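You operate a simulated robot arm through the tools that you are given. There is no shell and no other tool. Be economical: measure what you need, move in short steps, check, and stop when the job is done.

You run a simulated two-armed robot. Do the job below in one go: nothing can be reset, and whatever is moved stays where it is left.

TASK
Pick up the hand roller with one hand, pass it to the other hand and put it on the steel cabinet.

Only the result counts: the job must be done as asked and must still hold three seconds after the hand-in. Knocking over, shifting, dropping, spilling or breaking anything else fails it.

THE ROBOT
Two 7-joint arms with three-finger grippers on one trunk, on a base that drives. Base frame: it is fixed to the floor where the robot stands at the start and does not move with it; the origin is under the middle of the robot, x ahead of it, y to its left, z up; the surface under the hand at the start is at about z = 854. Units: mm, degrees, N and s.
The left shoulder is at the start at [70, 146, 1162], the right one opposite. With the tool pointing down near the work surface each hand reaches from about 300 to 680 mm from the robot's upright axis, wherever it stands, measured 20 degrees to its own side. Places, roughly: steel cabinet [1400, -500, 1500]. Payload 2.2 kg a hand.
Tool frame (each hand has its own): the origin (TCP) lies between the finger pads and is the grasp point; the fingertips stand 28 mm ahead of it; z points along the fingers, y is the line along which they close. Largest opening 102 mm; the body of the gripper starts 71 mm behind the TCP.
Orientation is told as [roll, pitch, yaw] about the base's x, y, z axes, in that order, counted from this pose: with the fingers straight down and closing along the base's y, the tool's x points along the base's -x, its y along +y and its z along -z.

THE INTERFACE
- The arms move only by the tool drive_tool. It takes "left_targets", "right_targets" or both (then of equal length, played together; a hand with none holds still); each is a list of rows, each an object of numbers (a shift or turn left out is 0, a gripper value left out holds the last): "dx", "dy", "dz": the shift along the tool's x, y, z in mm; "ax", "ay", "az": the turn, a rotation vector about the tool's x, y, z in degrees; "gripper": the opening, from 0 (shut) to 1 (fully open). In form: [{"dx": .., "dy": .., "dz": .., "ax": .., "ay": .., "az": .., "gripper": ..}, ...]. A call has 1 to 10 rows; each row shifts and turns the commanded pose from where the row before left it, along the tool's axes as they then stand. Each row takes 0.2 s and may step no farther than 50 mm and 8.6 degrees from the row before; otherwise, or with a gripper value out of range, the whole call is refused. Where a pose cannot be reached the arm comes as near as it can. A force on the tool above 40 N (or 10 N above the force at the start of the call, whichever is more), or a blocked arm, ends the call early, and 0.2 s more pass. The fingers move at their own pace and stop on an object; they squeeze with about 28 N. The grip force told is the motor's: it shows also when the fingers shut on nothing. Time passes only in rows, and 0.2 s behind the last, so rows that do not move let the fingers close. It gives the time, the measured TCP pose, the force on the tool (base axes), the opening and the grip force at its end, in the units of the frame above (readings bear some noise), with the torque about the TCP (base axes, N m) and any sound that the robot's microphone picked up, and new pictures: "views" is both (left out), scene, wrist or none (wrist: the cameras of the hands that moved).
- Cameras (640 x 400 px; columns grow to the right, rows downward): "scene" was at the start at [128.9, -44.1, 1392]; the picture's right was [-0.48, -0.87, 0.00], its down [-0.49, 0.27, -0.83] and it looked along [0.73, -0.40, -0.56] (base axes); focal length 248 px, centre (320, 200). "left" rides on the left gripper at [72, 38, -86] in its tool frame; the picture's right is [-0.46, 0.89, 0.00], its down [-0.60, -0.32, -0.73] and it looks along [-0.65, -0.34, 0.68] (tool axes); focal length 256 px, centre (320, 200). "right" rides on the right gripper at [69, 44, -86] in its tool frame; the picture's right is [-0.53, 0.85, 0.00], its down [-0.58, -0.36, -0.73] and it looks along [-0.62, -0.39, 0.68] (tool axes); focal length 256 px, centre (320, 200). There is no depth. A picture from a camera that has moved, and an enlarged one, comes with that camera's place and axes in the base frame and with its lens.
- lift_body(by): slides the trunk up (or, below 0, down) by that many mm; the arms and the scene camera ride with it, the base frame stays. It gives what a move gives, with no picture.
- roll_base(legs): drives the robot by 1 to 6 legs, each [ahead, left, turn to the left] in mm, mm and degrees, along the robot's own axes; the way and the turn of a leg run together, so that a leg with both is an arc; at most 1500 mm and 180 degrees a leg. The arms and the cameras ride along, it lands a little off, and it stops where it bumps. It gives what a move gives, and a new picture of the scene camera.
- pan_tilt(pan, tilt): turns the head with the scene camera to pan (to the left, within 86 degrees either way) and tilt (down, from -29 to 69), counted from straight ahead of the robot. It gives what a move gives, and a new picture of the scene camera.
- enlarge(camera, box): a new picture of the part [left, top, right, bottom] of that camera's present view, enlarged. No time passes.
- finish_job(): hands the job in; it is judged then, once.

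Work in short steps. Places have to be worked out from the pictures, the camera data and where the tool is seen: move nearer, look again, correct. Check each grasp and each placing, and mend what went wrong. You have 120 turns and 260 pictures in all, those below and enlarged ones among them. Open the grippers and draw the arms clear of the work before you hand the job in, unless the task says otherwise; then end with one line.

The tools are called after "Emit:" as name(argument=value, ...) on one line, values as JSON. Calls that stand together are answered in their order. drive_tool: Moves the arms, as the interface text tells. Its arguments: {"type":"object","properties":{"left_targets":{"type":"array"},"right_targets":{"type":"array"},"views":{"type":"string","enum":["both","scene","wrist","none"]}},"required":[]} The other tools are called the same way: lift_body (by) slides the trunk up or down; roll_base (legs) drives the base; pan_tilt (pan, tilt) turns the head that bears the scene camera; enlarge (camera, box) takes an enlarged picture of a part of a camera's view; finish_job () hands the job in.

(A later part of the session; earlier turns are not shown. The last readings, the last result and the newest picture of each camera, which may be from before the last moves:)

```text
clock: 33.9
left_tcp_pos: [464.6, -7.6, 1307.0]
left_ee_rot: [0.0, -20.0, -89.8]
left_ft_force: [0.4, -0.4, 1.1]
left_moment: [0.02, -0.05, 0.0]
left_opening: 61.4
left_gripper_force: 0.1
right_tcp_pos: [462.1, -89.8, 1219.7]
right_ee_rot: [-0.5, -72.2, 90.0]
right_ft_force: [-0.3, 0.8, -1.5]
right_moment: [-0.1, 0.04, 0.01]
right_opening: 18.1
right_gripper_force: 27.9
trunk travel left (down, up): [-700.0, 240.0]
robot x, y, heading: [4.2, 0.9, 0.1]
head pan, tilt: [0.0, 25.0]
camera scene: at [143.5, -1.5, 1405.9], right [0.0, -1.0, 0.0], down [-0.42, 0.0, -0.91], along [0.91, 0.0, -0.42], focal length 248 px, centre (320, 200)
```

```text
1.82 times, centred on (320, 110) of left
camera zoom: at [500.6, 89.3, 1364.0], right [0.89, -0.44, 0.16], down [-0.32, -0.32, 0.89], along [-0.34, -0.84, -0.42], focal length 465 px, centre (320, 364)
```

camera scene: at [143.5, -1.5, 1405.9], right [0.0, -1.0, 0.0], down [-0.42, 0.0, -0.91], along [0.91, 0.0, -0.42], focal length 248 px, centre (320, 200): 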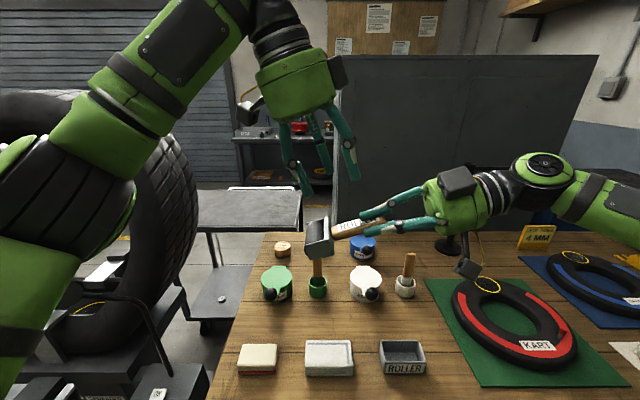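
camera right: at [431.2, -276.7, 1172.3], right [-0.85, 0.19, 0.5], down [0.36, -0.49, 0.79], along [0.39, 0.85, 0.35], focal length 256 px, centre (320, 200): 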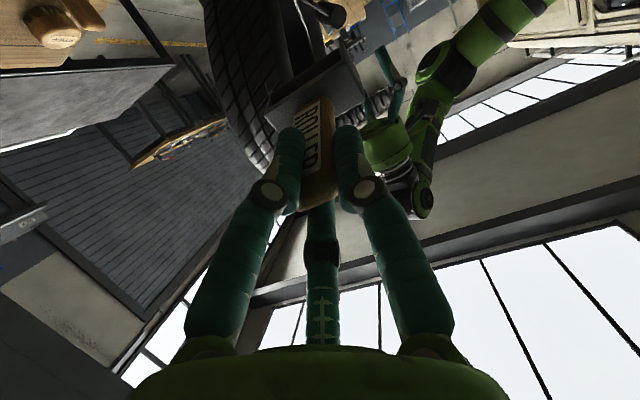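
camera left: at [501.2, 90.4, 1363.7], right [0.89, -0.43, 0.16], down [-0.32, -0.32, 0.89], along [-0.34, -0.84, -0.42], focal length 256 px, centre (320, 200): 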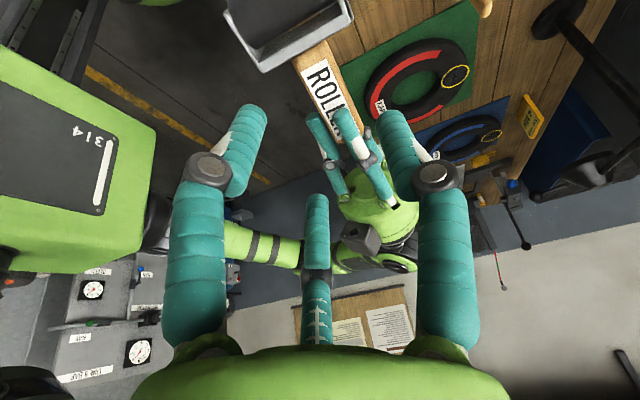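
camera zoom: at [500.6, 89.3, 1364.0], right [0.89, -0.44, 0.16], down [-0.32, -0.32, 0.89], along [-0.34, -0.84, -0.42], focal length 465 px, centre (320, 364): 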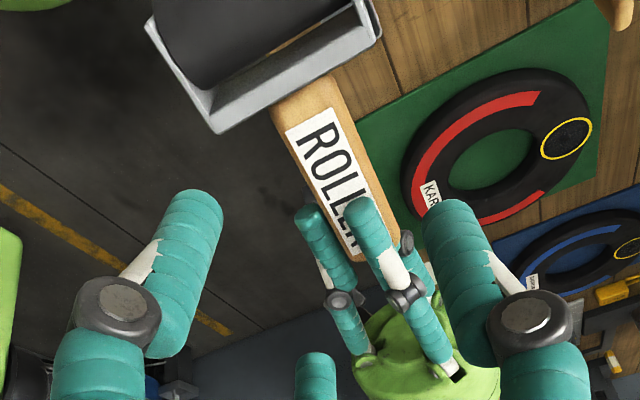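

The projection matches: the stand-off is centred over the free handle length. I approach along the tool axis by 92 mm in small steps, without closing yet.

Emit:
drive_tool(left_targets=[{"dx": 2, "dy": -2, "dz": 30}, {"dx": 1, "dz": 20}, {"dz": 16}, {"dz": 14}, {"dz": 12}, {}])

Emit:
enlarge(camera="scene", box=[240, 120, 480, 270])

```text
clock: 35.3
left_tcp_pos: [459.5, -35.3, 1221.7]
left_ee_rot: [0.1, -20.2, -90.0]
left_ft_force: [-6.3, 13.3, 27.8]
left_moment: [-0.08, 0.53, -0.2]
left_opening: 82.4
left_gripper_force: 14.1
right_tcp_pos: [462.8, -91.0, 1214.6]
right_ee_rot: [-0.3, -71.3, 89.7]
right_ft_force: [6.2, -12.4, -29.2]
right_moment: [-1.48, -0.55, -0.06]
right_opening: 20.5
right_gripper_force: 28.2
trunk travel left (down, up): [-700.0, 240.0]
robot x, y, heading: [0.9, -2.3, -0.1]
head pan, tilt: [0.0, 25.0]
camera scene: at [143.4, -1.1, 1406.0], right [0.0, -1.0, 0.0], down [-0.42, 0.0, -0.91], along [0.91, 0.0, -0.42], focal length 248 px, centre (320, 200)
camera left: at [496.5, 62.1, 1277.1], right [0.89, -0.44, 0.16], down [-0.32, -0.31, 0.89], along [-0.34, -0.84, -0.42], focal length 256 px, centre (320, 200)
```

scene: 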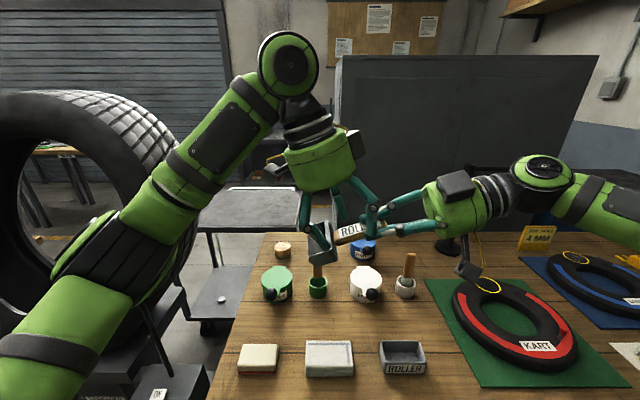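
left: 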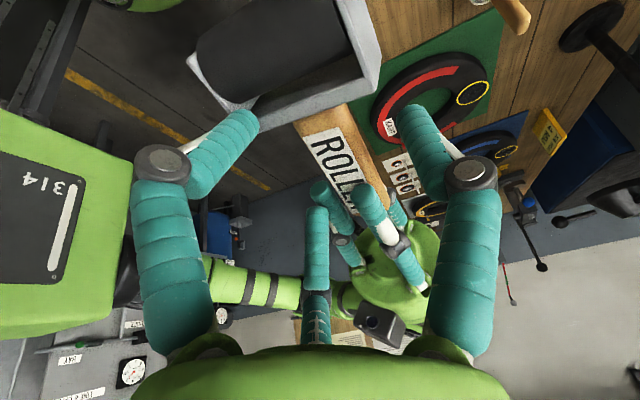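

```text
2.67 times, centred on (360, 195) of scene
camera zoom: at [143.4, -1.1, 1406.0], right [0.0, -1.0, 0.0], down [-0.42, 0.0, -0.91], along [0.91, 0.0, -0.42], focal length 662 px, centre (213, 213)
```

zoom: 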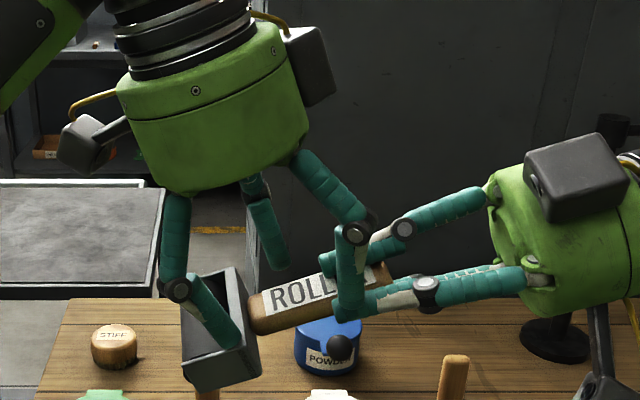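

The hand is in fact three-fingered (two fingers straddled wide), so it pushed on the head and the other hand's finger. I withdraw the left hand straight back and check whether the roller slipped.

Emit:
drive_tool(left_targets=[{"dz": -15}, {"dz": -25}, {"dz": -30}, {"dz": -40}, {"dz": -40}, {}])

Emit:
enlarge(camera="scene", box=[240, 120, 480, 270])

Emit:
enlarge(camera="right", box=[220, 30, 420, 230])

```text
clock: 36.7
left_tcp_pos: [459.2, 16.3, 1358.6]
left_ee_rot: [0.1, -20.0, -89.8]
left_ft_force: [0.9, -0.5, -0.6]
left_moment: [-0.02, -0.01, -0.01]
left_opening: 61.4
left_gripper_force: 0.1
right_tcp_pos: [463.1, -90.9, 1219.4]
right_ee_rot: [-0.3, -72.2, 90.0]
right_ft_force: [0.0, 0.2, -1.6]
right_moment: [-0.09, -0.03, 0.01]
right_opening: 18.7
right_gripper_force: 27.9
trunk travel left (down, up): [-700.0, 240.0]
robot x, y, heading: [-0.9, -3.1, 0.0]
head pan, tilt: [0.0, 25.0]
camera scene: at [144.6, -1.3, 1405.9], right [0.0, -1.0, 0.0], down [-0.42, 0.0, -0.91], along [0.91, 0.0, -0.42], focal length 248 px, centre (320, 200)
camera left: at [496.5, 112.9, 1415.4], right [0.89, -0.44, 0.16], down [-0.32, -0.32, 0.89], along [-0.34, -0.84, -0.42], focal length 256 px, centre (320, 200)
```

scene: 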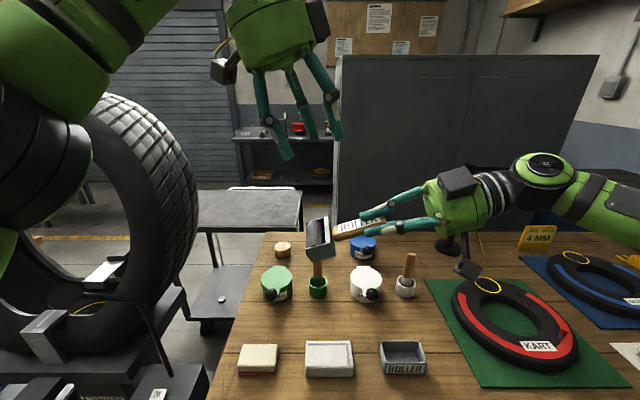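
left: 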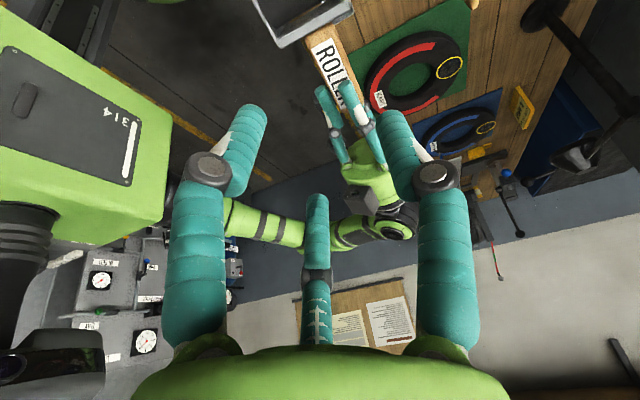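

```text
2.67 times, centred on (360, 195) of scene
camera zoom: at [144.6, -1.3, 1405.9], right [0.0, -1.0, 0.0], down [-0.42, 0.0, -0.91], along [0.91, 0.0, -0.42], focal length 662 px, centre (213, 213)
```

zoom: 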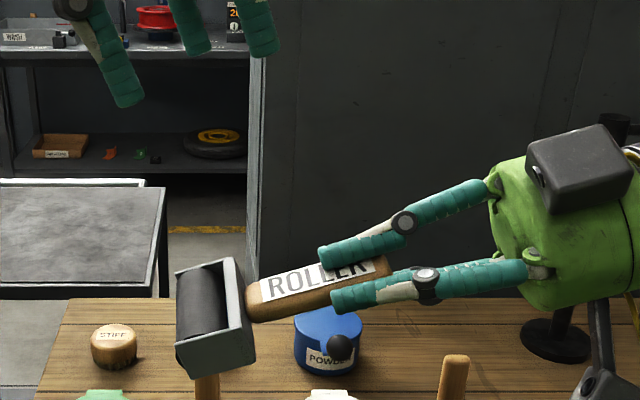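

```text
2.00 times, centred on (320, 130) of right
camera zoom: at [418.1, -192.6, 1181.8], right [-0.84, 0.17, 0.51], down [0.36, -0.52, 0.77], along [0.4, 0.84, 0.38], focal length 512 px, centre (320, 340)
```

zoom: 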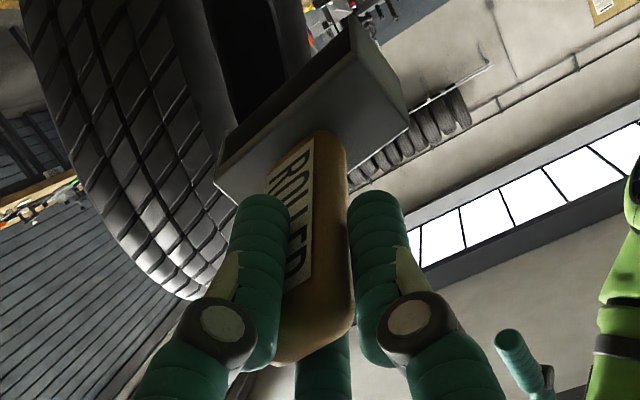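

The grip held and the roller sits still true. New plan: the left hand grips the head instead, from above at yaw 0 — one finger on the roller face, two on the shoulder either side of the handle. I turn the left hand accordingly.

Emit:
drive_tool(left_targets=[{"ay": 7, "gripper": 1}, {"ay": 7}, {"ay": 6}, {"az": -8.5}, {"az": -8.5}, {"az": -8.5}, {"az": -8.5}, {"az": -8.5}, {"az": -8.5}, {"az": -8.5}], views="none")

Emit:
drive_tool(left_targets=[{"az": -8.5}, {"az": -8.5}, {"az": -8.5}, {"az": -5}, {"ax": 8}, {"ax": 8}, {"ax": 2}, {}])

```text
clock: 38.9
left_tcp_pos: [432.4, 20.9, 1373.7]
left_ee_rot: [-9.6, -8.4, -38.9]
left_ft_force: [0.7, -0.3, 0.0]
left_moment: [0.01, -0.03, 0.0]
left_opening: 102.3
left_gripper_force: 0.2
left hand out of reach, approached as far as the arm can: row 1, 2, 3, 4
right_tcp_pos: [462.5, -89.8, 1220.2]
right_ee_rot: [-0.4, -72.1, 90.0]
right_ft_force: [-0.5, 0.5, -1.8]
right_moment: [-0.1, 0.01, 0.01]
right_opening: 18.6
right_gripper_force: 28.4
trunk travel left (down, up): [-700.0, 240.0]
robot x, y, heading: [1.2, -3.2, -0.2]
head pan, tilt: [0.0, 25.0]
```

```text
clock: 40.7
left_tcp_pos: [433.6, 21.8, 1371.5]
left_ee_rot: [-30.5, -2.5, -8.9]
left_ft_force: [-0.3, -0.2, 0.1]
left_moment: [-0.06, -0.01, 0.0]
left_opening: 102.0
left_gripper_force: 0.0
right_tcp_pos: [460.6, -89.6, 1219.5]
right_ee_rot: [-0.6, -72.2, 89.9]
right_ft_force: [1.3, 0.8, -1.7]
right_moment: [-0.09, 0.02, -0.01]
right_opening: 18.4
right_gripper_force: 28.2
trunk travel left (down, up): [-700.0, 240.0]
robot x, y, heading: [4.0, 2.4, 0.1]
head pan, tilt: [0.0, 25.0]
camera scene: at [143.5, -1.2, 1406.0], right [0.0, -1.0, 0.0], down [-0.42, 0.0, -0.91], along [0.91, 0.0, -0.42], focal length 248 px, centre (320, 200)
camera left: at [370.3, 109.4, 1424.9], right [0.6, 0.68, -0.43], down [0.58, 0.01, 0.82], along [0.56, -0.73, -0.39], focal length 256 px, centre (320, 200)
```

scene: 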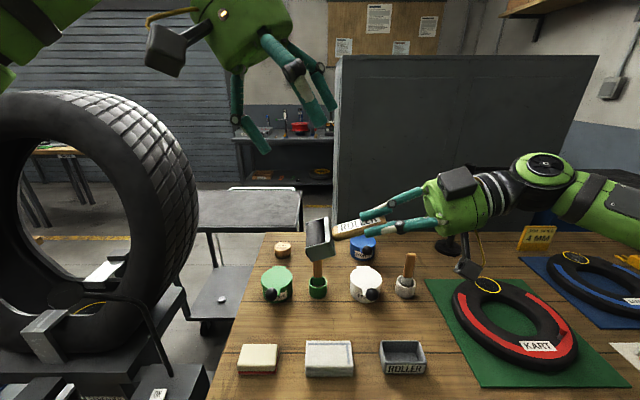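
left: 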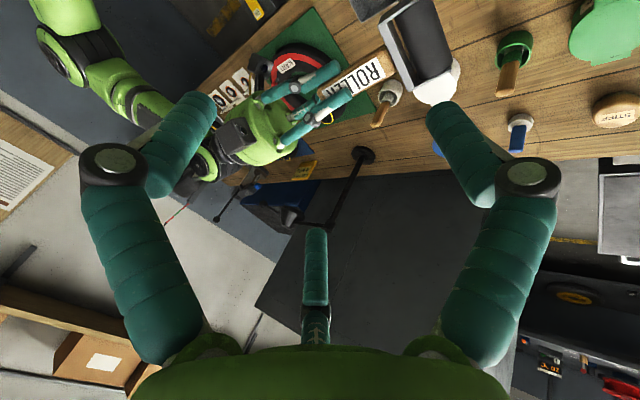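

The hand was too high to turn fully there; I correct its attitude toward roll -18, yaw 0 and move it to the stand-off above the head.

Emit:
drive_tool(left_targets=[{"dx": -15, "dy": 18, "dz": 22}, {"dx": -15, "dy": 18, "dz": 22}, {"ax": -6, "az": -5}, {"ax": -6, "az": -4, "ay": 2.5}, {}])

```text
clock: 41.9
left_tcp_pos: [466.7, 27.7, 1318.1]
left_ee_rot: [-18.4, 3.6, -1.7]
left_ft_force: [0.0, 0.7, -0.1]
left_moment: [-0.03, 0.02, 0.01]
left_opening: 102.0
left_gripper_force: 0.0
right_tcp_pos: [462.7, -89.0, 1219.5]
right_ee_rot: [-0.4, -72.2, 90.0]
right_ft_force: [0.4, 0.4, -2.1]
right_moment: [-0.12, 0.01, 0.0]
right_opening: 18.4
right_gripper_force: 27.7
trunk travel left (down, up): [-700.0, 240.0]
robot x, y, heading: [0.2, -1.8, -0.0]
head pan, tilt: [0.0, 25.0]
camera scene: at [144.2, 0.3, 1405.9], right [0.0, -1.0, 0.0], down [-0.42, 0.0, -0.91], along [0.91, 0.0, -0.42], focal length 248 px, centre (320, 200)
camera left: at [400.7, 92.8, 1392.0], right [0.47, 0.83, -0.31], down [0.65, -0.09, 0.75], along [0.6, -0.56, -0.58], focal length 256 px, centre (320, 200)
```

scene: 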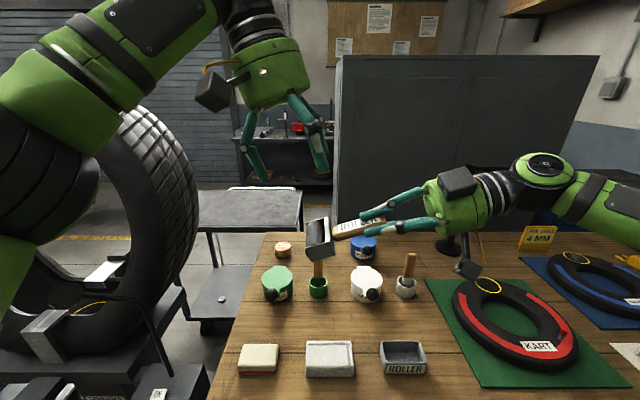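
left: 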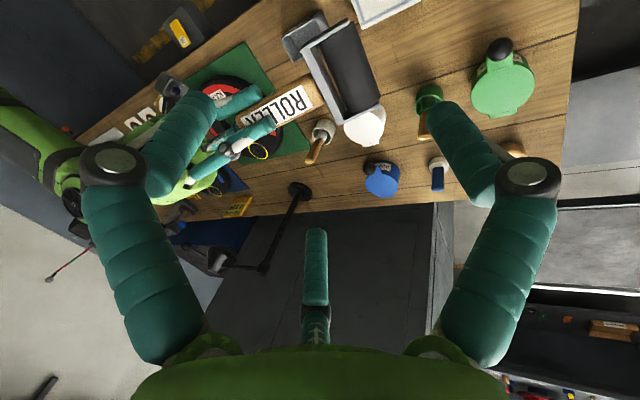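

The head centre projects where I expected ([463,0,1192]). I straighten the small errors and approach 70 mm of the 113, then check.

Emit:
drive_tool(left_targets=[{"ay": -3.6, "az": -1.7, "dx": 3.7, "dy": 6}, {"dz": 30}, {"dz": 25}, {"dz": 15}, {}])

Emit:
enlarge(camera="scene", box=[240, 120, 480, 270])

```text
clock: 43.1
left_tcp_pos: [463.3, 9.6, 1248.9]
left_ee_rot: [-18.3, 0.6, 1.0]
left_ft_force: [0.4, 0.6, -1.0]
left_moment: [-0.05, 0.0, -0.02]
left_opening: 102.0
left_gripper_force: 0.0
right_tcp_pos: [462.1, -91.0, 1220.9]
right_ee_rot: [-0.5, -72.1, 90.1]
right_ft_force: [-0.4, 0.0, -2.2]
right_moment: [-0.11, 0.01, 0.01]
right_opening: 18.2
right_gripper_force: 28.0
trunk travel left (down, up): [-700.0, 240.0]
robot x, y, heading: [0.1, -2.1, -0.1]
head pan, tilt: [0.0, 25.0]
camera scene: at [143.8, -1.2, 1406.0], right [0.0, -1.0, 0.0], down [-0.42, 0.0, -0.91], along [0.91, 0.0, -0.42], focal length 248 px, centre (320, 200)
camera left: at [389.3, 71.3, 1320.4], right [0.45, 0.85, -0.28], down [0.61, -0.06, 0.79], along [0.65, -0.53, -0.55], focal length 256 px, centre (320, 200)
```

scene: 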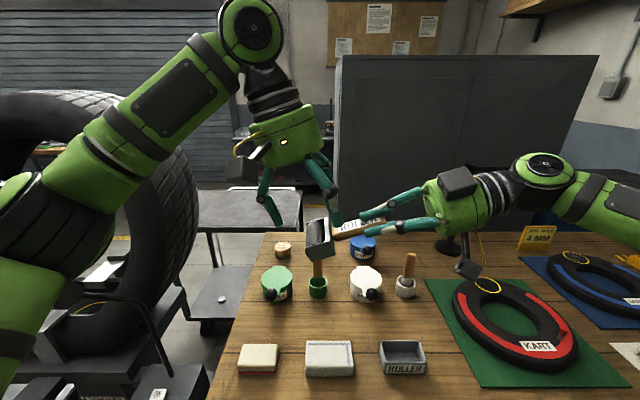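
left: 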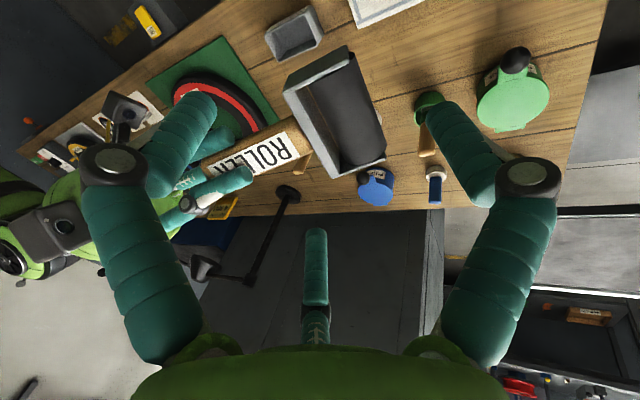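

```text
2.67 times, centred on (360, 195) of scene
camera zoom: at [143.8, -1.2, 1406.0], right [0.0, -1.0, 0.0], down [-0.42, 0.0, -0.91], along [0.91, 0.0, -0.42], focal length 662 px, centre (213, 213)
```

zoom: 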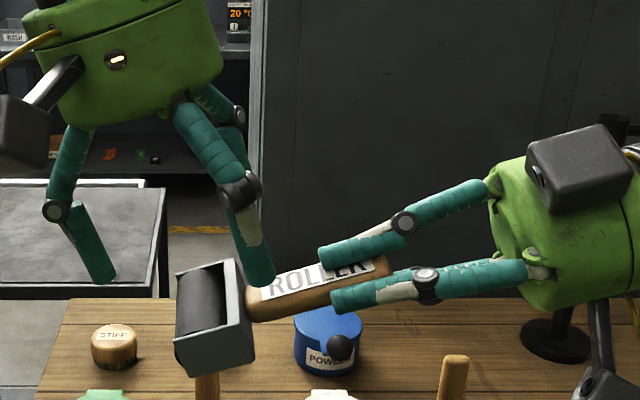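

The fingers straddle the head properly. I approach the last 42 mm carefully.

Emit:
drive_tool(left_targets=[{"dz": 14, "az": -1}, {"dz": 14}, {"dz": 8}, {"dz": 6}, {}])

Emit:
enlarge(camera="scene", box=[240, 120, 480, 270])

```text
clock: 44.3
left_tcp_pos: [462.1, -2.2, 1211.2]
left_ee_rot: [-18.3, 1.0, 1.9]
left_ft_force: [0.3, 0.4, 0.3]
left_moment: [0.02, 0.04, -0.04]
left_opening: 101.9
left_gripper_force: 0.1
right_tcp_pos: [461.6, -89.4, 1219.4]
right_ee_rot: [-0.4, -72.1, 89.9]
right_ft_force: [-0.7, 0.0, -2.9]
right_moment: [-0.13, 0.0, 0.02]
right_opening: 18.3
right_gripper_force: 28.3
trunk travel left (down, up): [-700.0, 240.0]
robot x, y, heading: [1.9, -0.9, 0.2]
head pan, tilt: [0.0, 25.0]
camera scene: at [143.6, -1.2, 1406.0], right [0.0, -1.0, 0.0], down [-0.42, 0.0, -0.91], along [0.91, 0.0, -0.42], focal length 248 px, centre (320, 200)
camera left: at [388.4, 57.9, 1281.9], right [0.43, 0.86, -0.29], down [0.62, -0.05, 0.78], along [0.66, -0.51, -0.55], focal length 256 px, centre (320, 200)
```

scene: 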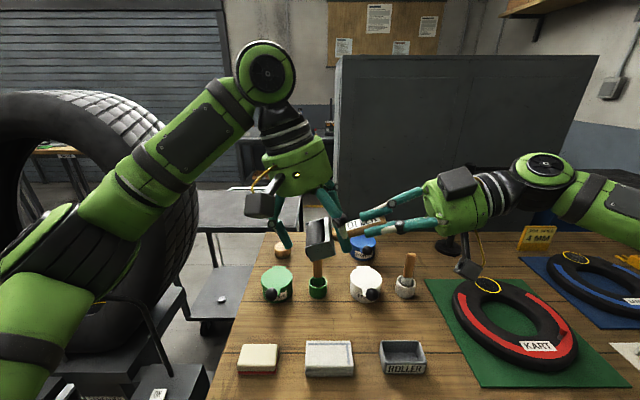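
left: 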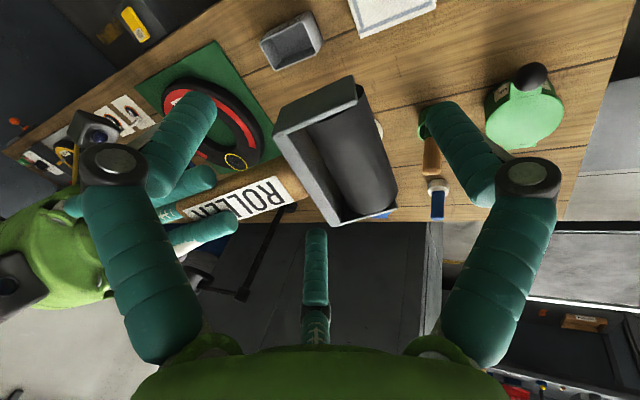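

```text
2.67 times, centred on (360, 195) of scene
camera zoom: at [143.6, -1.2, 1406.0], right [0.0, -1.0, 0.0], down [-0.42, 0.0, -0.91], along [0.91, 0.0, -0.42], focal length 662 px, centre (213, 213)
```

zoom: 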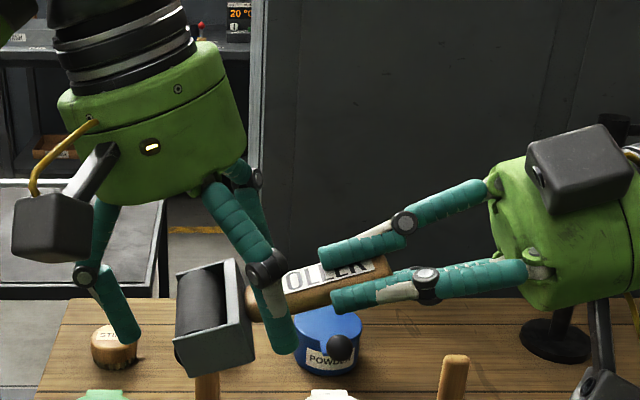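

No contact yet, fingers on both sides of the head. I close the left gripper in stages.

Emit:
drive_tool(left_targets=[{"gripper": 0.75}, {"gripper": 0.6}, {"gripper": 0.5}, {}], views="wrist")

Emit:
enlarge(camera="scene", box=[240, 120, 480, 270])

```text
clock: 45.3
left_tcp_pos: [462.6, -2.3, 1210.7]
left_ee_rot: [-18.3, 0.9, 1.9]
left_ft_force: [-1.2, 5.8, -0.7]
left_moment: [0.19, -0.2, -0.76]
left_opening: 60.7
left_gripper_force: 27.9
right_tcp_pos: [461.4, -88.7, 1219.8]
right_ee_rot: [-0.5, -72.0, 90.1]
right_ft_force: [0.1, -7.8, -1.2]
right_moment: [-0.29, 0.15, 0.7]
right_opening: 18.2
right_gripper_force: 28.1
trunk travel left (down, up): [-700.0, 240.0]
robot x, y, heading: [1.3, -1.8, -0.1]
head pan, tilt: [0.0, 25.0]
camera left: at [388.5, 58.3, 1282.0], right [0.43, 0.86, -0.28], down [0.62, -0.05, 0.78], along [0.66, -0.51, -0.55], focal length 256 px, centre (320, 200)
```

left: 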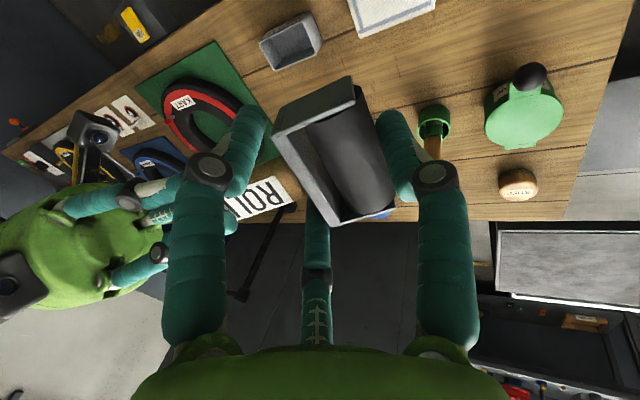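

```text
2.67 times, centred on (360, 195) of scene
camera zoom: at [143.7, -1.2, 1406.0], right [0.0, -1.0, 0.0], down [-0.42, 0.0, -0.91], along [0.91, 0.0, -0.42], focal length 662 px, centre (213, 213)
```

zoom: 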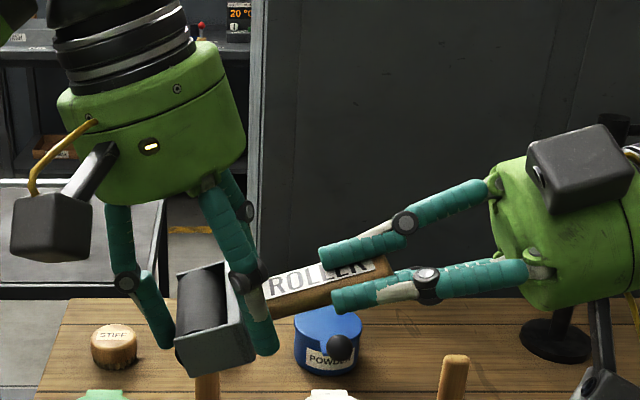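

The left fingers have met the head (opening 60.7, full force). I command a full squeeze, then check before opening the right hand.

Emit:
drive_tool(left_targets=[{"gripper": 0}, {"gripper": 0}, {"gripper": 0}], views="none")

Emit:
enlarge(camera="left", box=[200, 50, 440, 250])

Emit:
enlarge(camera="right", box=[200, 0, 440, 200])

```text
clock: 46.1
left_tcp_pos: [464.3, -2.8, 1211.0]
left_ee_rot: [-18.1, 1.0, 1.9]
left_ft_force: [-1.7, 10.1, 0.3]
left_moment: [0.17, -0.21, -0.77]
left_opening: 60.7
left_gripper_force: 27.5
right_tcp_pos: [462.5, -90.6, 1219.2]
right_ee_rot: [-0.5, -72.3, 90.0]
right_ft_force: [0.9, -10.4, -0.3]
right_moment: [-0.27, 0.15, 0.67]
right_opening: 18.2
right_gripper_force: 27.6
trunk travel left (down, up): [-700.0, 240.0]
robot x, y, heading: [-0.9, 0.1, -0.2]
head pan, tilt: [0.0, 25.0]
```

```text
2.00 times, centred on (320, 150) of left
camera zoom: at [388.5, 58.2, 1282.0], right [0.43, 0.86, -0.29], down [0.62, -0.05, 0.78], along [0.66, -0.51, -0.55], focal length 512 px, centre (320, 300)
```

zoom: 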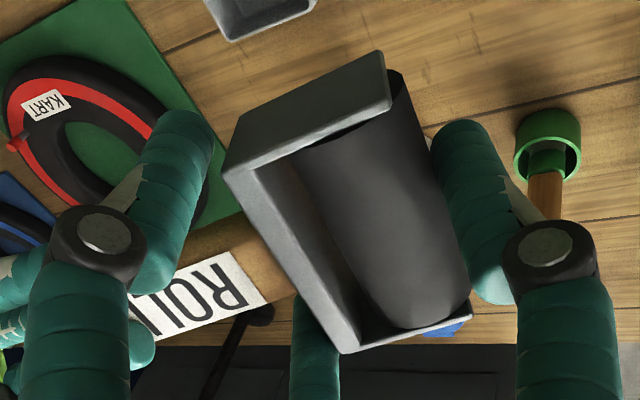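

```text
2.00 times, centred on (320, 100) of right
camera zoom: at [417.5, -192.8, 1182.1], right [-0.85, 0.17, 0.51], down [0.36, -0.52, 0.77], along [0.4, 0.84, 0.38], focal length 512 px, centre (320, 400)
```

zoom: 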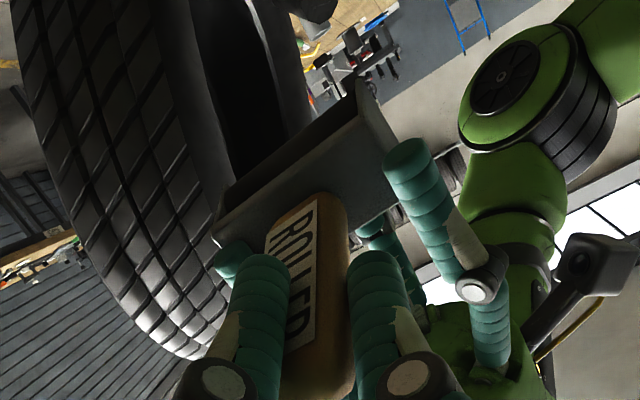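

Torque -0.77 about z tells that one of the two inner fingers does not touch: the left hand is yawed ~2° too far. I turn it by small amounts and watch the torque.

Emit:
drive_tool(left_targets=[{"az": 1.5}, {}], views="none")

Emit:
drive_tool(left_targets=[{"az": 1.5}, {}], views="none")

```text
clock: 46.7
left_tcp_pos: [461.8, -2.6, 1209.6]
left_ee_rot: [-18.3, 0.7, 0.6]
left_ft_force: [-3.0, 14.4, 0.1]
left_moment: [0.17, -0.02, -0.35]
left_opening: 59.9
left_gripper_force: 28.2
right_tcp_pos: [463.2, -91.3, 1220.9]
right_ee_rot: [-0.7, -72.3, 90.0]
right_ft_force: [3.2, -14.6, 0.3]
right_moment: [-0.36, -0.02, 0.07]
right_opening: 18.3
right_gripper_force: 27.6
trunk travel left (down, up): [-700.0, 240.0]
robot x, y, heading: [-2.9, 1.1, 0.1]
head pan, tilt: [0.0, 25.0]
```

```text
clock: 47.3
left_tcp_pos: [462.5, -2.5, 1211.4]
left_ee_rot: [-18.0, 0.2, -0.9]
left_ft_force: [-7.7, 18.8, -0.7]
left_moment: [0.21, 0.07, -0.16]
left_opening: 58.6
left_gripper_force: 27.5
right_tcp_pos: [463.0, -92.1, 1220.1]
right_ee_rot: [-0.6, -72.2, 89.9]
right_ft_force: [7.2, -19.8, -0.3]
right_moment: [-0.41, -0.13, -0.46]
right_opening: 18.2
right_gripper_force: 28.1
trunk travel left (down, up): [-700.0, 240.0]
robot x, y, heading: [0.1, 3.0, -0.1]
head pan, tilt: [0.0, 25.0]
```

Torque nearly gone; a 19 N push along +y remains, so I shift the left hand 1 mm or so that way.

Emit:
drive_tool(left_targets=[{"dy": 1.2}, {}], views="none")

Emit:
drive_tool(left_targets=[{"dy": 1.2}, {}], views="wrist")

```text
clock: 47.9
left_tcp_pos: [461.3, -1.2, 1209.3]
left_ee_rot: [-18.1, 0.2, -1.0]
left_ft_force: [-9.4, 15.7, -0.5]
left_moment: [0.19, 0.08, -0.4]
left_opening: 58.5
left_gripper_force: 28.0
right_tcp_pos: [463.2, -90.1, 1219.7]
right_ee_rot: [-0.5, -72.2, 90.1]
right_ft_force: [9.9, -16.8, -0.5]
right_moment: [-0.42, -0.17, -0.47]
right_opening: 18.2
right_gripper_force: 27.6
trunk travel left (down, up): [-700.0, 240.0]
robot x, y, heading: [1.4, 0.8, 0.0]
head pan, tilt: [0.0, 25.0]
```

```text
clock: 48.5
left_tcp_pos: [461.6, -1.1, 1209.3]
left_ee_rot: [-18.2, 0.1, -1.0]
left_ft_force: [-10.7, 12.0, 1.7]
left_moment: [0.14, 0.06, -0.59]
left_opening: 58.3
left_gripper_force: 28.0
right_tcp_pos: [462.0, -91.0, 1219.9]
right_ee_rot: [-0.5, -72.1, 89.9]
right_ft_force: [12.1, -13.3, -2.5]
right_moment: [-0.46, -0.15, -0.46]
right_opening: 18.5
right_gripper_force: 27.7
trunk travel left (down, up): [-700.0, 240.0]
robot x, y, heading: [0.0, 1.8, 0.2]
head pan, tilt: [0.0, 25.0]
camera left: at [390.0, 62.9, 1279.8], right [0.48, 0.83, -0.28], down [0.6, -0.08, 0.79], along [0.64, -0.55, -0.54], focal length 256 px, centre (320, 200)
```

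left: 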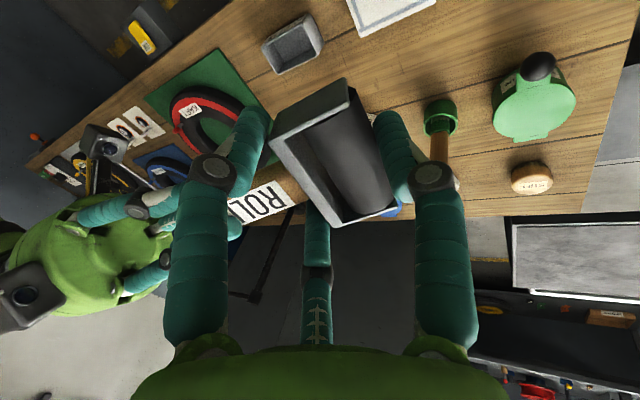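

All three left fingers bear on the head. I open the right hand and hold still.

Emit:
drive_tool(right_targets=[{"gripper": 0.3}, {"gripper": 0.6}, {"gripper": 1}, {}], views="none")

Emit:
enlarge(camera="scene", box=[240, 120, 480, 270])

Emit:
enlarge(camera="left", box=[140, 30, 460, 250])

```text
clock: 49.5
left_tcp_pos: [463.0, -1.5, 1209.1]
left_ee_rot: [-18.2, 0.1, -1.0]
left_ft_force: [0.3, -1.0, 0.3]
left_moment: [0.03, 0.04, -0.01]
left_opening: 57.8
left_gripper_force: 27.9
right_tcp_pos: [462.3, -90.3, 1220.0]
right_ee_rot: [-0.5, -72.1, 90.0]
right_ft_force: [0.2, 0.9, 0.2]
right_moment: [-0.01, -0.01, -0.02]
right_opening: 102.0
right_gripper_force: 0.0
trunk travel left (down, up): [-700.0, 240.0]
robot x, y, heading: [-2.8, 1.1, -0.3]
head pan, tilt: [0.0, 25.0]
```

```text
2.67 times, centred on (360, 195) of scene
camera zoom: at [143.7, -1.2, 1406.0], right [0.0, -1.0, 0.0], down [-0.42, 0.0, -0.91], along [0.91, 0.0, -0.42], focal length 662 px, centre (213, 213)
```

zoom: 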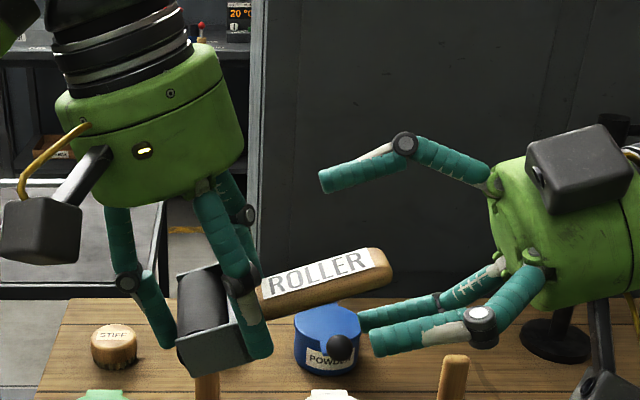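

```text
1.82 times, centred on (300, 140) of left
camera zoom: at [390.5, 62.9, 1279.6], right [0.48, 0.83, -0.28], down [0.6, -0.08, 0.79], along [0.64, -0.55, -0.54], focal length 465 px, centre (356, 309)
```

zoom: 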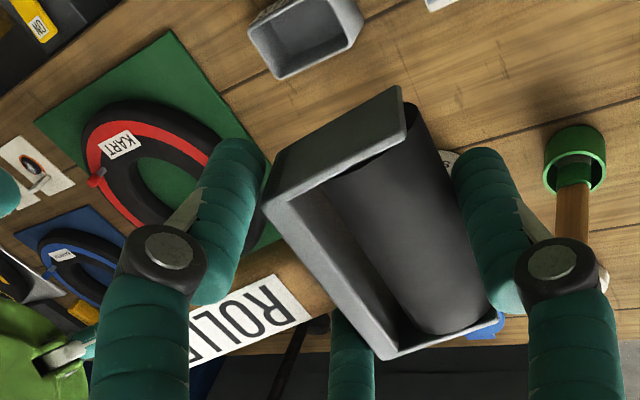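

The left hand alone now carries the roller firmly. I withdraw the right hand along its axis and then roll it back to point down.

Emit:
drive_tool(right_targets=[{"dz": -30}, {"dz": -40}, {"dz": -40}, {"dz": -40}, {"ay": 8.5}, {"ay": 8.5}, {"ay": 8.5}, {"ay": 8.5}, {"ay": 8.5}, {"ay": 8.5}], views="none")

Emit:
drive_tool(right_targets=[{"ay": 8.5}, {"ay": 8.5}, {"dx": 40}, {"dx": 40}, {}], views="scene")

```text
clock: 51.7
left_tcp_pos: [463.3, -0.8, 1208.9]
left_ee_rot: [-18.3, 0.1, -0.9]
left_ft_force: [-0.3, 0.7, 0.0]
left_moment: [0.02, 0.01, -0.01]
left_opening: 57.9
left_gripper_force: 28.0
right_tcp_pos: [460.3, -233.8, 1264.9]
right_ee_rot: [-0.2, -21.3, 89.6]
right_ft_force: [0.1, 1.0, 0.7]
right_moment: [-0.02, 0.01, -0.01]
right_opening: 102.0
right_gripper_force: 0.1
trunk travel left (down, up): [-700.0, 240.0]
robot x, y, heading: [3.0, 3.9, 0.1]
head pan, tilt: [0.0, 25.0]
```

```text
clock: 52.9
left_tcp_pos: [462.7, 1.7, 1208.6]
left_ee_rot: [-18.4, 0.1, -0.9]
left_ft_force: [0.2, 0.8, -0.7]
left_moment: [-0.04, 0.01, -0.02]
left_opening: 57.9
left_gripper_force: 27.8
right_tcp_pos: [460.4, -312.3, 1258.3]
right_ee_rot: [-0.1, -4.3, 89.7]
right_ft_force: [-0.3, 1.3, 0.1]
right_moment: [-0.03, 0.01, -0.02]
right_opening: 102.1
right_gripper_force: 0.1
trunk travel left (down, up): [-700.0, 240.0]
robot x, y, heading: [-1.2, -0.7, 0.1]
head pan, tilt: [0.0, 25.0]
camera scene: at [143.8, 1.2, 1406.0], right [0.0, -1.0, 0.0], down [-0.42, 0.0, -0.91], along [0.91, 0.0, -0.42], focal length 248 px, centre (320, 200)
```

scene: 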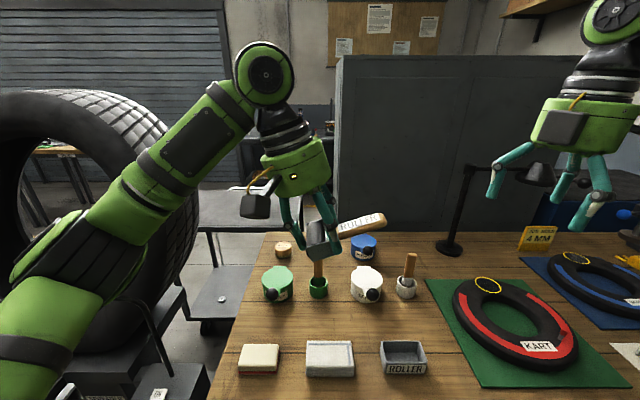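

I level the left tool, pull both hands in toward the body, and then back off from the bench to look along the aisle.

Emit:
drive_tool(left_targets=[{"dz": -20}, {"ax": -8, "dz": -20}, {"ax": -8}, {"ax": -2.3}, {"dx": 40}, {"dx": 40}, {"dx": 20}], right_targets=[{}, {}, {"ay": 4.3}, {"dy": 40}, {"dy": 40}, {"dy": 20}, {}], views="none")

Emit:
roll_base(legs=[[-300, 0, 0]])

Emit:
pan_tilt(pan=80, tilt=25)

Emit:
pan_tilt(pan=50, tilt=20)

```text
clock: 54.5
left_tcp_pos: [363.9, 11.7, 1246.8]
left_ee_rot: [0.1, 0.2, -0.8]
left_ft_force: [-0.2, 0.4, -2.5]
left_moment: [0.07, 0.02, 0.0]
left_opening: 57.8
left_gripper_force: 28.1
right_tcp_pos: [360.1, -313.3, 1257.7]
right_ee_rot: [-0.1, -0.1, 89.7]
right_ft_force: [-0.2, -0.3, -0.4]
right_moment: [0.01, 0.02, -0.01]
right_opening: 102.3
right_gripper_force: 0.0
trunk travel left (down, up): [-700.0, 240.0]
robot x, y, heading: [-1.1, 2.4, 0.0]
head pan, tilt: [0.0, 25.0]
```

```text
clock: 56.5
left_tcp_pos: [63.8, 11.1, 1245.4]
left_ee_rot: [0.0, 0.2, -0.9]
left_ft_force: [0.5, 0.2, -1.9]
left_moment: [0.03, 0.09, -0.01]
left_opening: 58.1
left_gripper_force: 28.6
right_tcp_pos: [60.9, -312.1, 1258.2]
right_ee_rot: [0.0, -0.1, 89.6]
right_ft_force: [0.5, 0.5, -0.3]
right_moment: [0.0, 0.01, 0.01]
right_opening: 102.2
right_gripper_force: 0.0
trunk travel left (down, up): [-700.0, 240.0]
robot x, y, heading: [-303.6, 1.6, -0.0]
head pan, tilt: [0.0, 25.0]
camera scene: at [-155.0, -1.2, 1405.7], right [0.0, -1.0, 0.0], down [-0.42, 0.0, -0.91], along [0.91, 0.0, -0.42], focal length 248 px, centre (320, 200)
```

scene: 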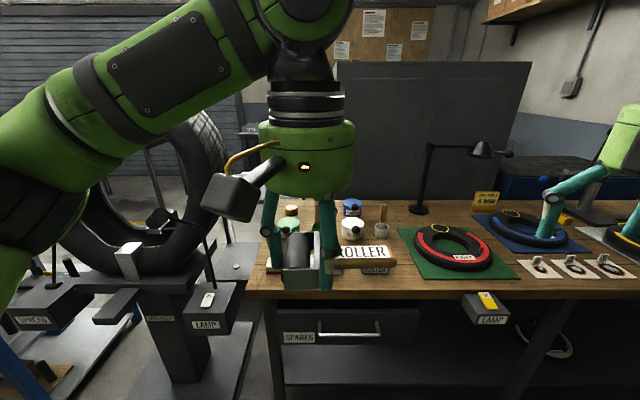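

```text
clock: 58.0
left_tcp_pos: [64.5, 11.7, 1247.2]
left_ee_rot: [0.0, 0.1, -0.9]
left_ft_force: [0.1, -0.1, -2.4]
left_moment: [-0.01, 0.0, 0.02]
left_opening: 57.7
left_gripper_force: 28.6
right_tcp_pos: [59.1, -313.0, 1258.4]
right_ee_rot: [-0.2, 0.0, 89.7]
right_ft_force: [0.3, 0.7, -0.1]
right_moment: [0.0, -0.02, 0.02]
right_opening: 101.8
right_gripper_force: 0.2
trunk travel left (down, up): [-700.0, 240.0]
robot x, y, heading: [-303.7, -2.3, -0.2]
head pan, tilt: [80.0, 25.0]
camera scene: at [-232.9, 89.6, 1406.0], right [0.98, -0.18, 0.0], down [-0.07, -0.42, -0.91], along [0.16, 0.89, -0.42], focal length 248 px, centre (320, 200)
```

scene: 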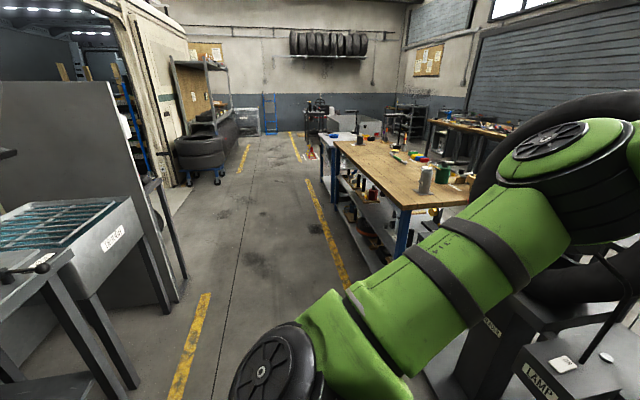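

```text
clock: 59.0
left_tcp_pos: [63.8, 11.6, 1247.8]
left_ee_rot: [-0.1, 0.0, -0.9]
left_ft_force: [-0.6, 0.0, -1.3]
left_moment: [0.01, 0.02, -0.02]
left_opening: 57.7
left_gripper_force: 27.9
right_tcp_pos: [59.1, -312.1, 1258.8]
right_ee_rot: [-0.1, -0.2, 89.7]
right_ft_force: [0.7, -0.5, -0.5]
right_moment: [0.01, -0.03, 0.01]
right_opening: 102.0
right_gripper_force: 0.1
trunk travel left (down, up): [-700.0, 240.0]
robot x, y, heading: [-298.5, 2.0, -0.2]
head pan, tilt: [50.0, 20.0]
camera scene: at [-189.3, 70.2, 1414.1], right [0.77, -0.64, 0.0], down [-0.22, -0.26, -0.94], along [0.6, 0.72, -0.34], focal length 248 px, centre (320, 200)
```

scene: 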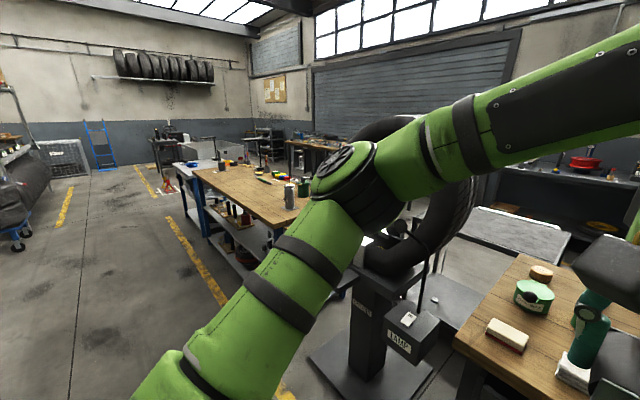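

The aisle to the left is clear (bench 2 spans y≈1100–2620, another table up to ≈3600). I drive sideways left 1500 twice and look again.

Emit:
roll_base(legs=[[0, 1500, 0], [0, 1500, 0]])

Emit:
pan_tilt(pan=75, tilt=20)

Emit:
pan_tilt(pan=15, tilt=20)

```text
clock: 73.5
left_tcp_pos: [81.3, 3031.1, 1247.9]
left_ee_rot: [0.1, 0.1, -0.7]
left_ft_force: [0.3, 0.6, -2.5]
left_moment: [0.03, 0.03, -0.04]
left_opening: 57.8
left_gripper_force: 27.8
right_tcp_pos: [78.0, 2707.7, 1259.8]
right_ee_rot: [-0.1, -0.1, 89.8]
right_ft_force: [-0.3, -0.9, 0.3]
right_moment: [0.01, 0.04, -0.01]
right_opening: 101.8
right_gripper_force: 0.0
trunk travel left (down, up): [-700.0, 240.0]
robot x, y, heading: [-283.4, 3020.7, 0.2]
head pan, tilt: [50.0, 20.0]
camera scene: at [-171.9, 3089.7, 1414.1], right [0.77, -0.64, 0.0], down [-0.22, -0.26, -0.94], along [0.6, 0.72, -0.34], focal length 248 px, centre (320, 200)
```

scene: 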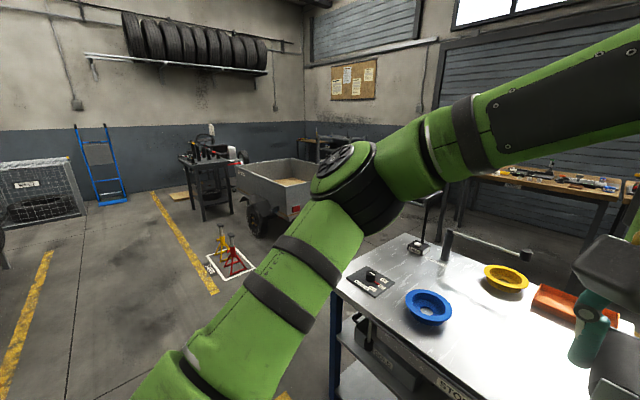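

```text
clock: 74.4
left_tcp_pos: [79.9, 3032.5, 1246.7]
left_ee_rot: [-0.1, 0.1, -0.7]
left_ft_force: [0.2, -0.1, -1.8]
left_moment: [0.05, 0.03, -0.01]
left_opening: 57.9
left_gripper_force: 28.0
right_tcp_pos: [78.4, 2709.0, 1260.0]
right_ee_rot: [-0.1, -0.1, 89.8]
right_ft_force: [0.1, 0.2, 0.3]
right_moment: [0.02, 0.0, -0.02]
right_opening: 102.0
right_gripper_force: 0.1
trunk travel left (down, up): [-700.0, 240.0]
robot x, y, heading: [-285.8, 3018.5, 0.4]
head pan, tilt: [75.0, 20.0]
camera scene: at [-207.6, 3108.7, 1414.1], right [0.97, -0.26, 0.0], down [-0.09, -0.33, -0.94], along [0.24, 0.91, -0.34], focal length 248 px, centre (320, 200)
```

scene: 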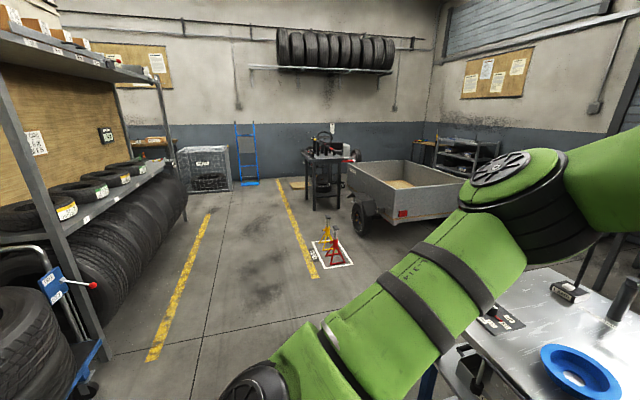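

```text
clock: 75.7
left_tcp_pos: [80.4, 3032.5, 1247.4]
left_ee_rot: [0.1, 0.1, -0.7]
left_ft_force: [-0.6, 0.3, -1.7]
left_moment: [0.03, 0.01, 0.04]
left_opening: 57.8
left_gripper_force: 28.4
right_tcp_pos: [78.5, 2708.5, 1258.6]
right_ee_rot: [-0.1, -0.1, 89.8]
right_ft_force: [-0.3, -0.3, -0.2]
right_moment: [0.03, 0.01, -0.03]
right_opening: 102.1
right_gripper_force: 0.1
trunk travel left (down, up): [-700.0, 240.0]
robot x, y, heading: [-285.4, 3021.0, 0.0]
head pan, tilt: [15.0, 20.0]
camera scene: at [-141.7, 3043.1, 1414.1], right [0.26, -0.96, 0.0], down [-0.33, -0.09, -0.94], along [0.91, 0.25, -0.34], focal length 248 px, centre (320, 200)
```

scene: 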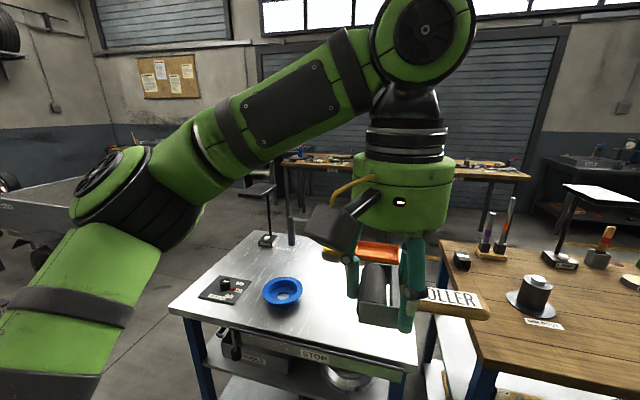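

Gap between the silver table (ends y≈3650) and the jack stands (y≈5000) is enough. I go to y≈4300, then forward to x≈1665 and turn to face back (-y).

Emit:
pan_tilt(pan=0, tilt=25)

Emit:
roll_base(legs=[[0, 1290, 0]])

```text
clock: 76.5
left_tcp_pos: [80.8, 3032.9, 1246.6]
left_ee_rot: [0.0, 0.1, -0.7]
left_ft_force: [-0.4, -0.6, -1.5]
left_moment: [0.02, 0.04, 0.0]
left_opening: 57.8
left_gripper_force: 27.9
right_tcp_pos: [78.0, 2708.5, 1259.6]
right_ee_rot: [-0.1, 0.0, 89.7]
right_ft_force: [-1.1, 0.0, 0.3]
right_moment: [0.0, 0.04, 0.02]
right_opening: 101.7
right_gripper_force: 0.1
trunk travel left (down, up): [-700.0, 240.0]
robot x, y, heading: [-281.9, 3018.6, 0.2]
head pan, tilt: [0.0, 25.0]
camera scene: at [-139.5, 3019.0, 1406.0], right [0.0, -1.0, 0.0], down [-0.42, 0.0, -0.91], along [0.91, 0.0, -0.42], focal length 248 px, centre (320, 200)
```

scene: 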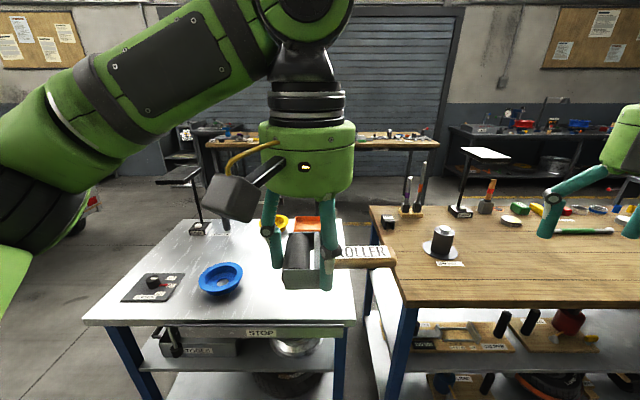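

```text
clock: 82.9
left_tcp_pos: [78.3, 4309.3, 1247.3]
left_ee_rot: [0.0, 0.2, -0.8]
left_ft_force: [0.2, -0.7, -1.5]
left_moment: [0.01, -0.01, 0.0]
left_opening: 57.8
left_gripper_force: 28.5
right_tcp_pos: [75.1, 3985.3, 1259.0]
right_ee_rot: [-0.1, -0.1, 89.7]
right_ft_force: [0.2, 0.2, 0.3]
right_moment: [0.03, 0.02, -0.03]
right_opening: 102.2
right_gripper_force: 0.1
trunk travel left (down, up): [-700.0, 240.0]
robot x, y, heading: [-291.9, 4297.6, 0.1]
head pan, tilt: [0.0, 25.0]
camera scene: at [-142.6, 4295.5, 1406.0], right [0.0, -1.0, 0.0], down [-0.42, 0.0, -0.91], along [0.91, 0.0, -0.42], focal length 248 px, centre (320, 200)
```

scene: 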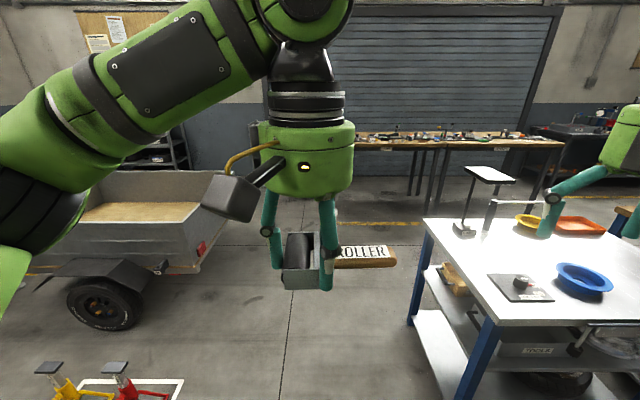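

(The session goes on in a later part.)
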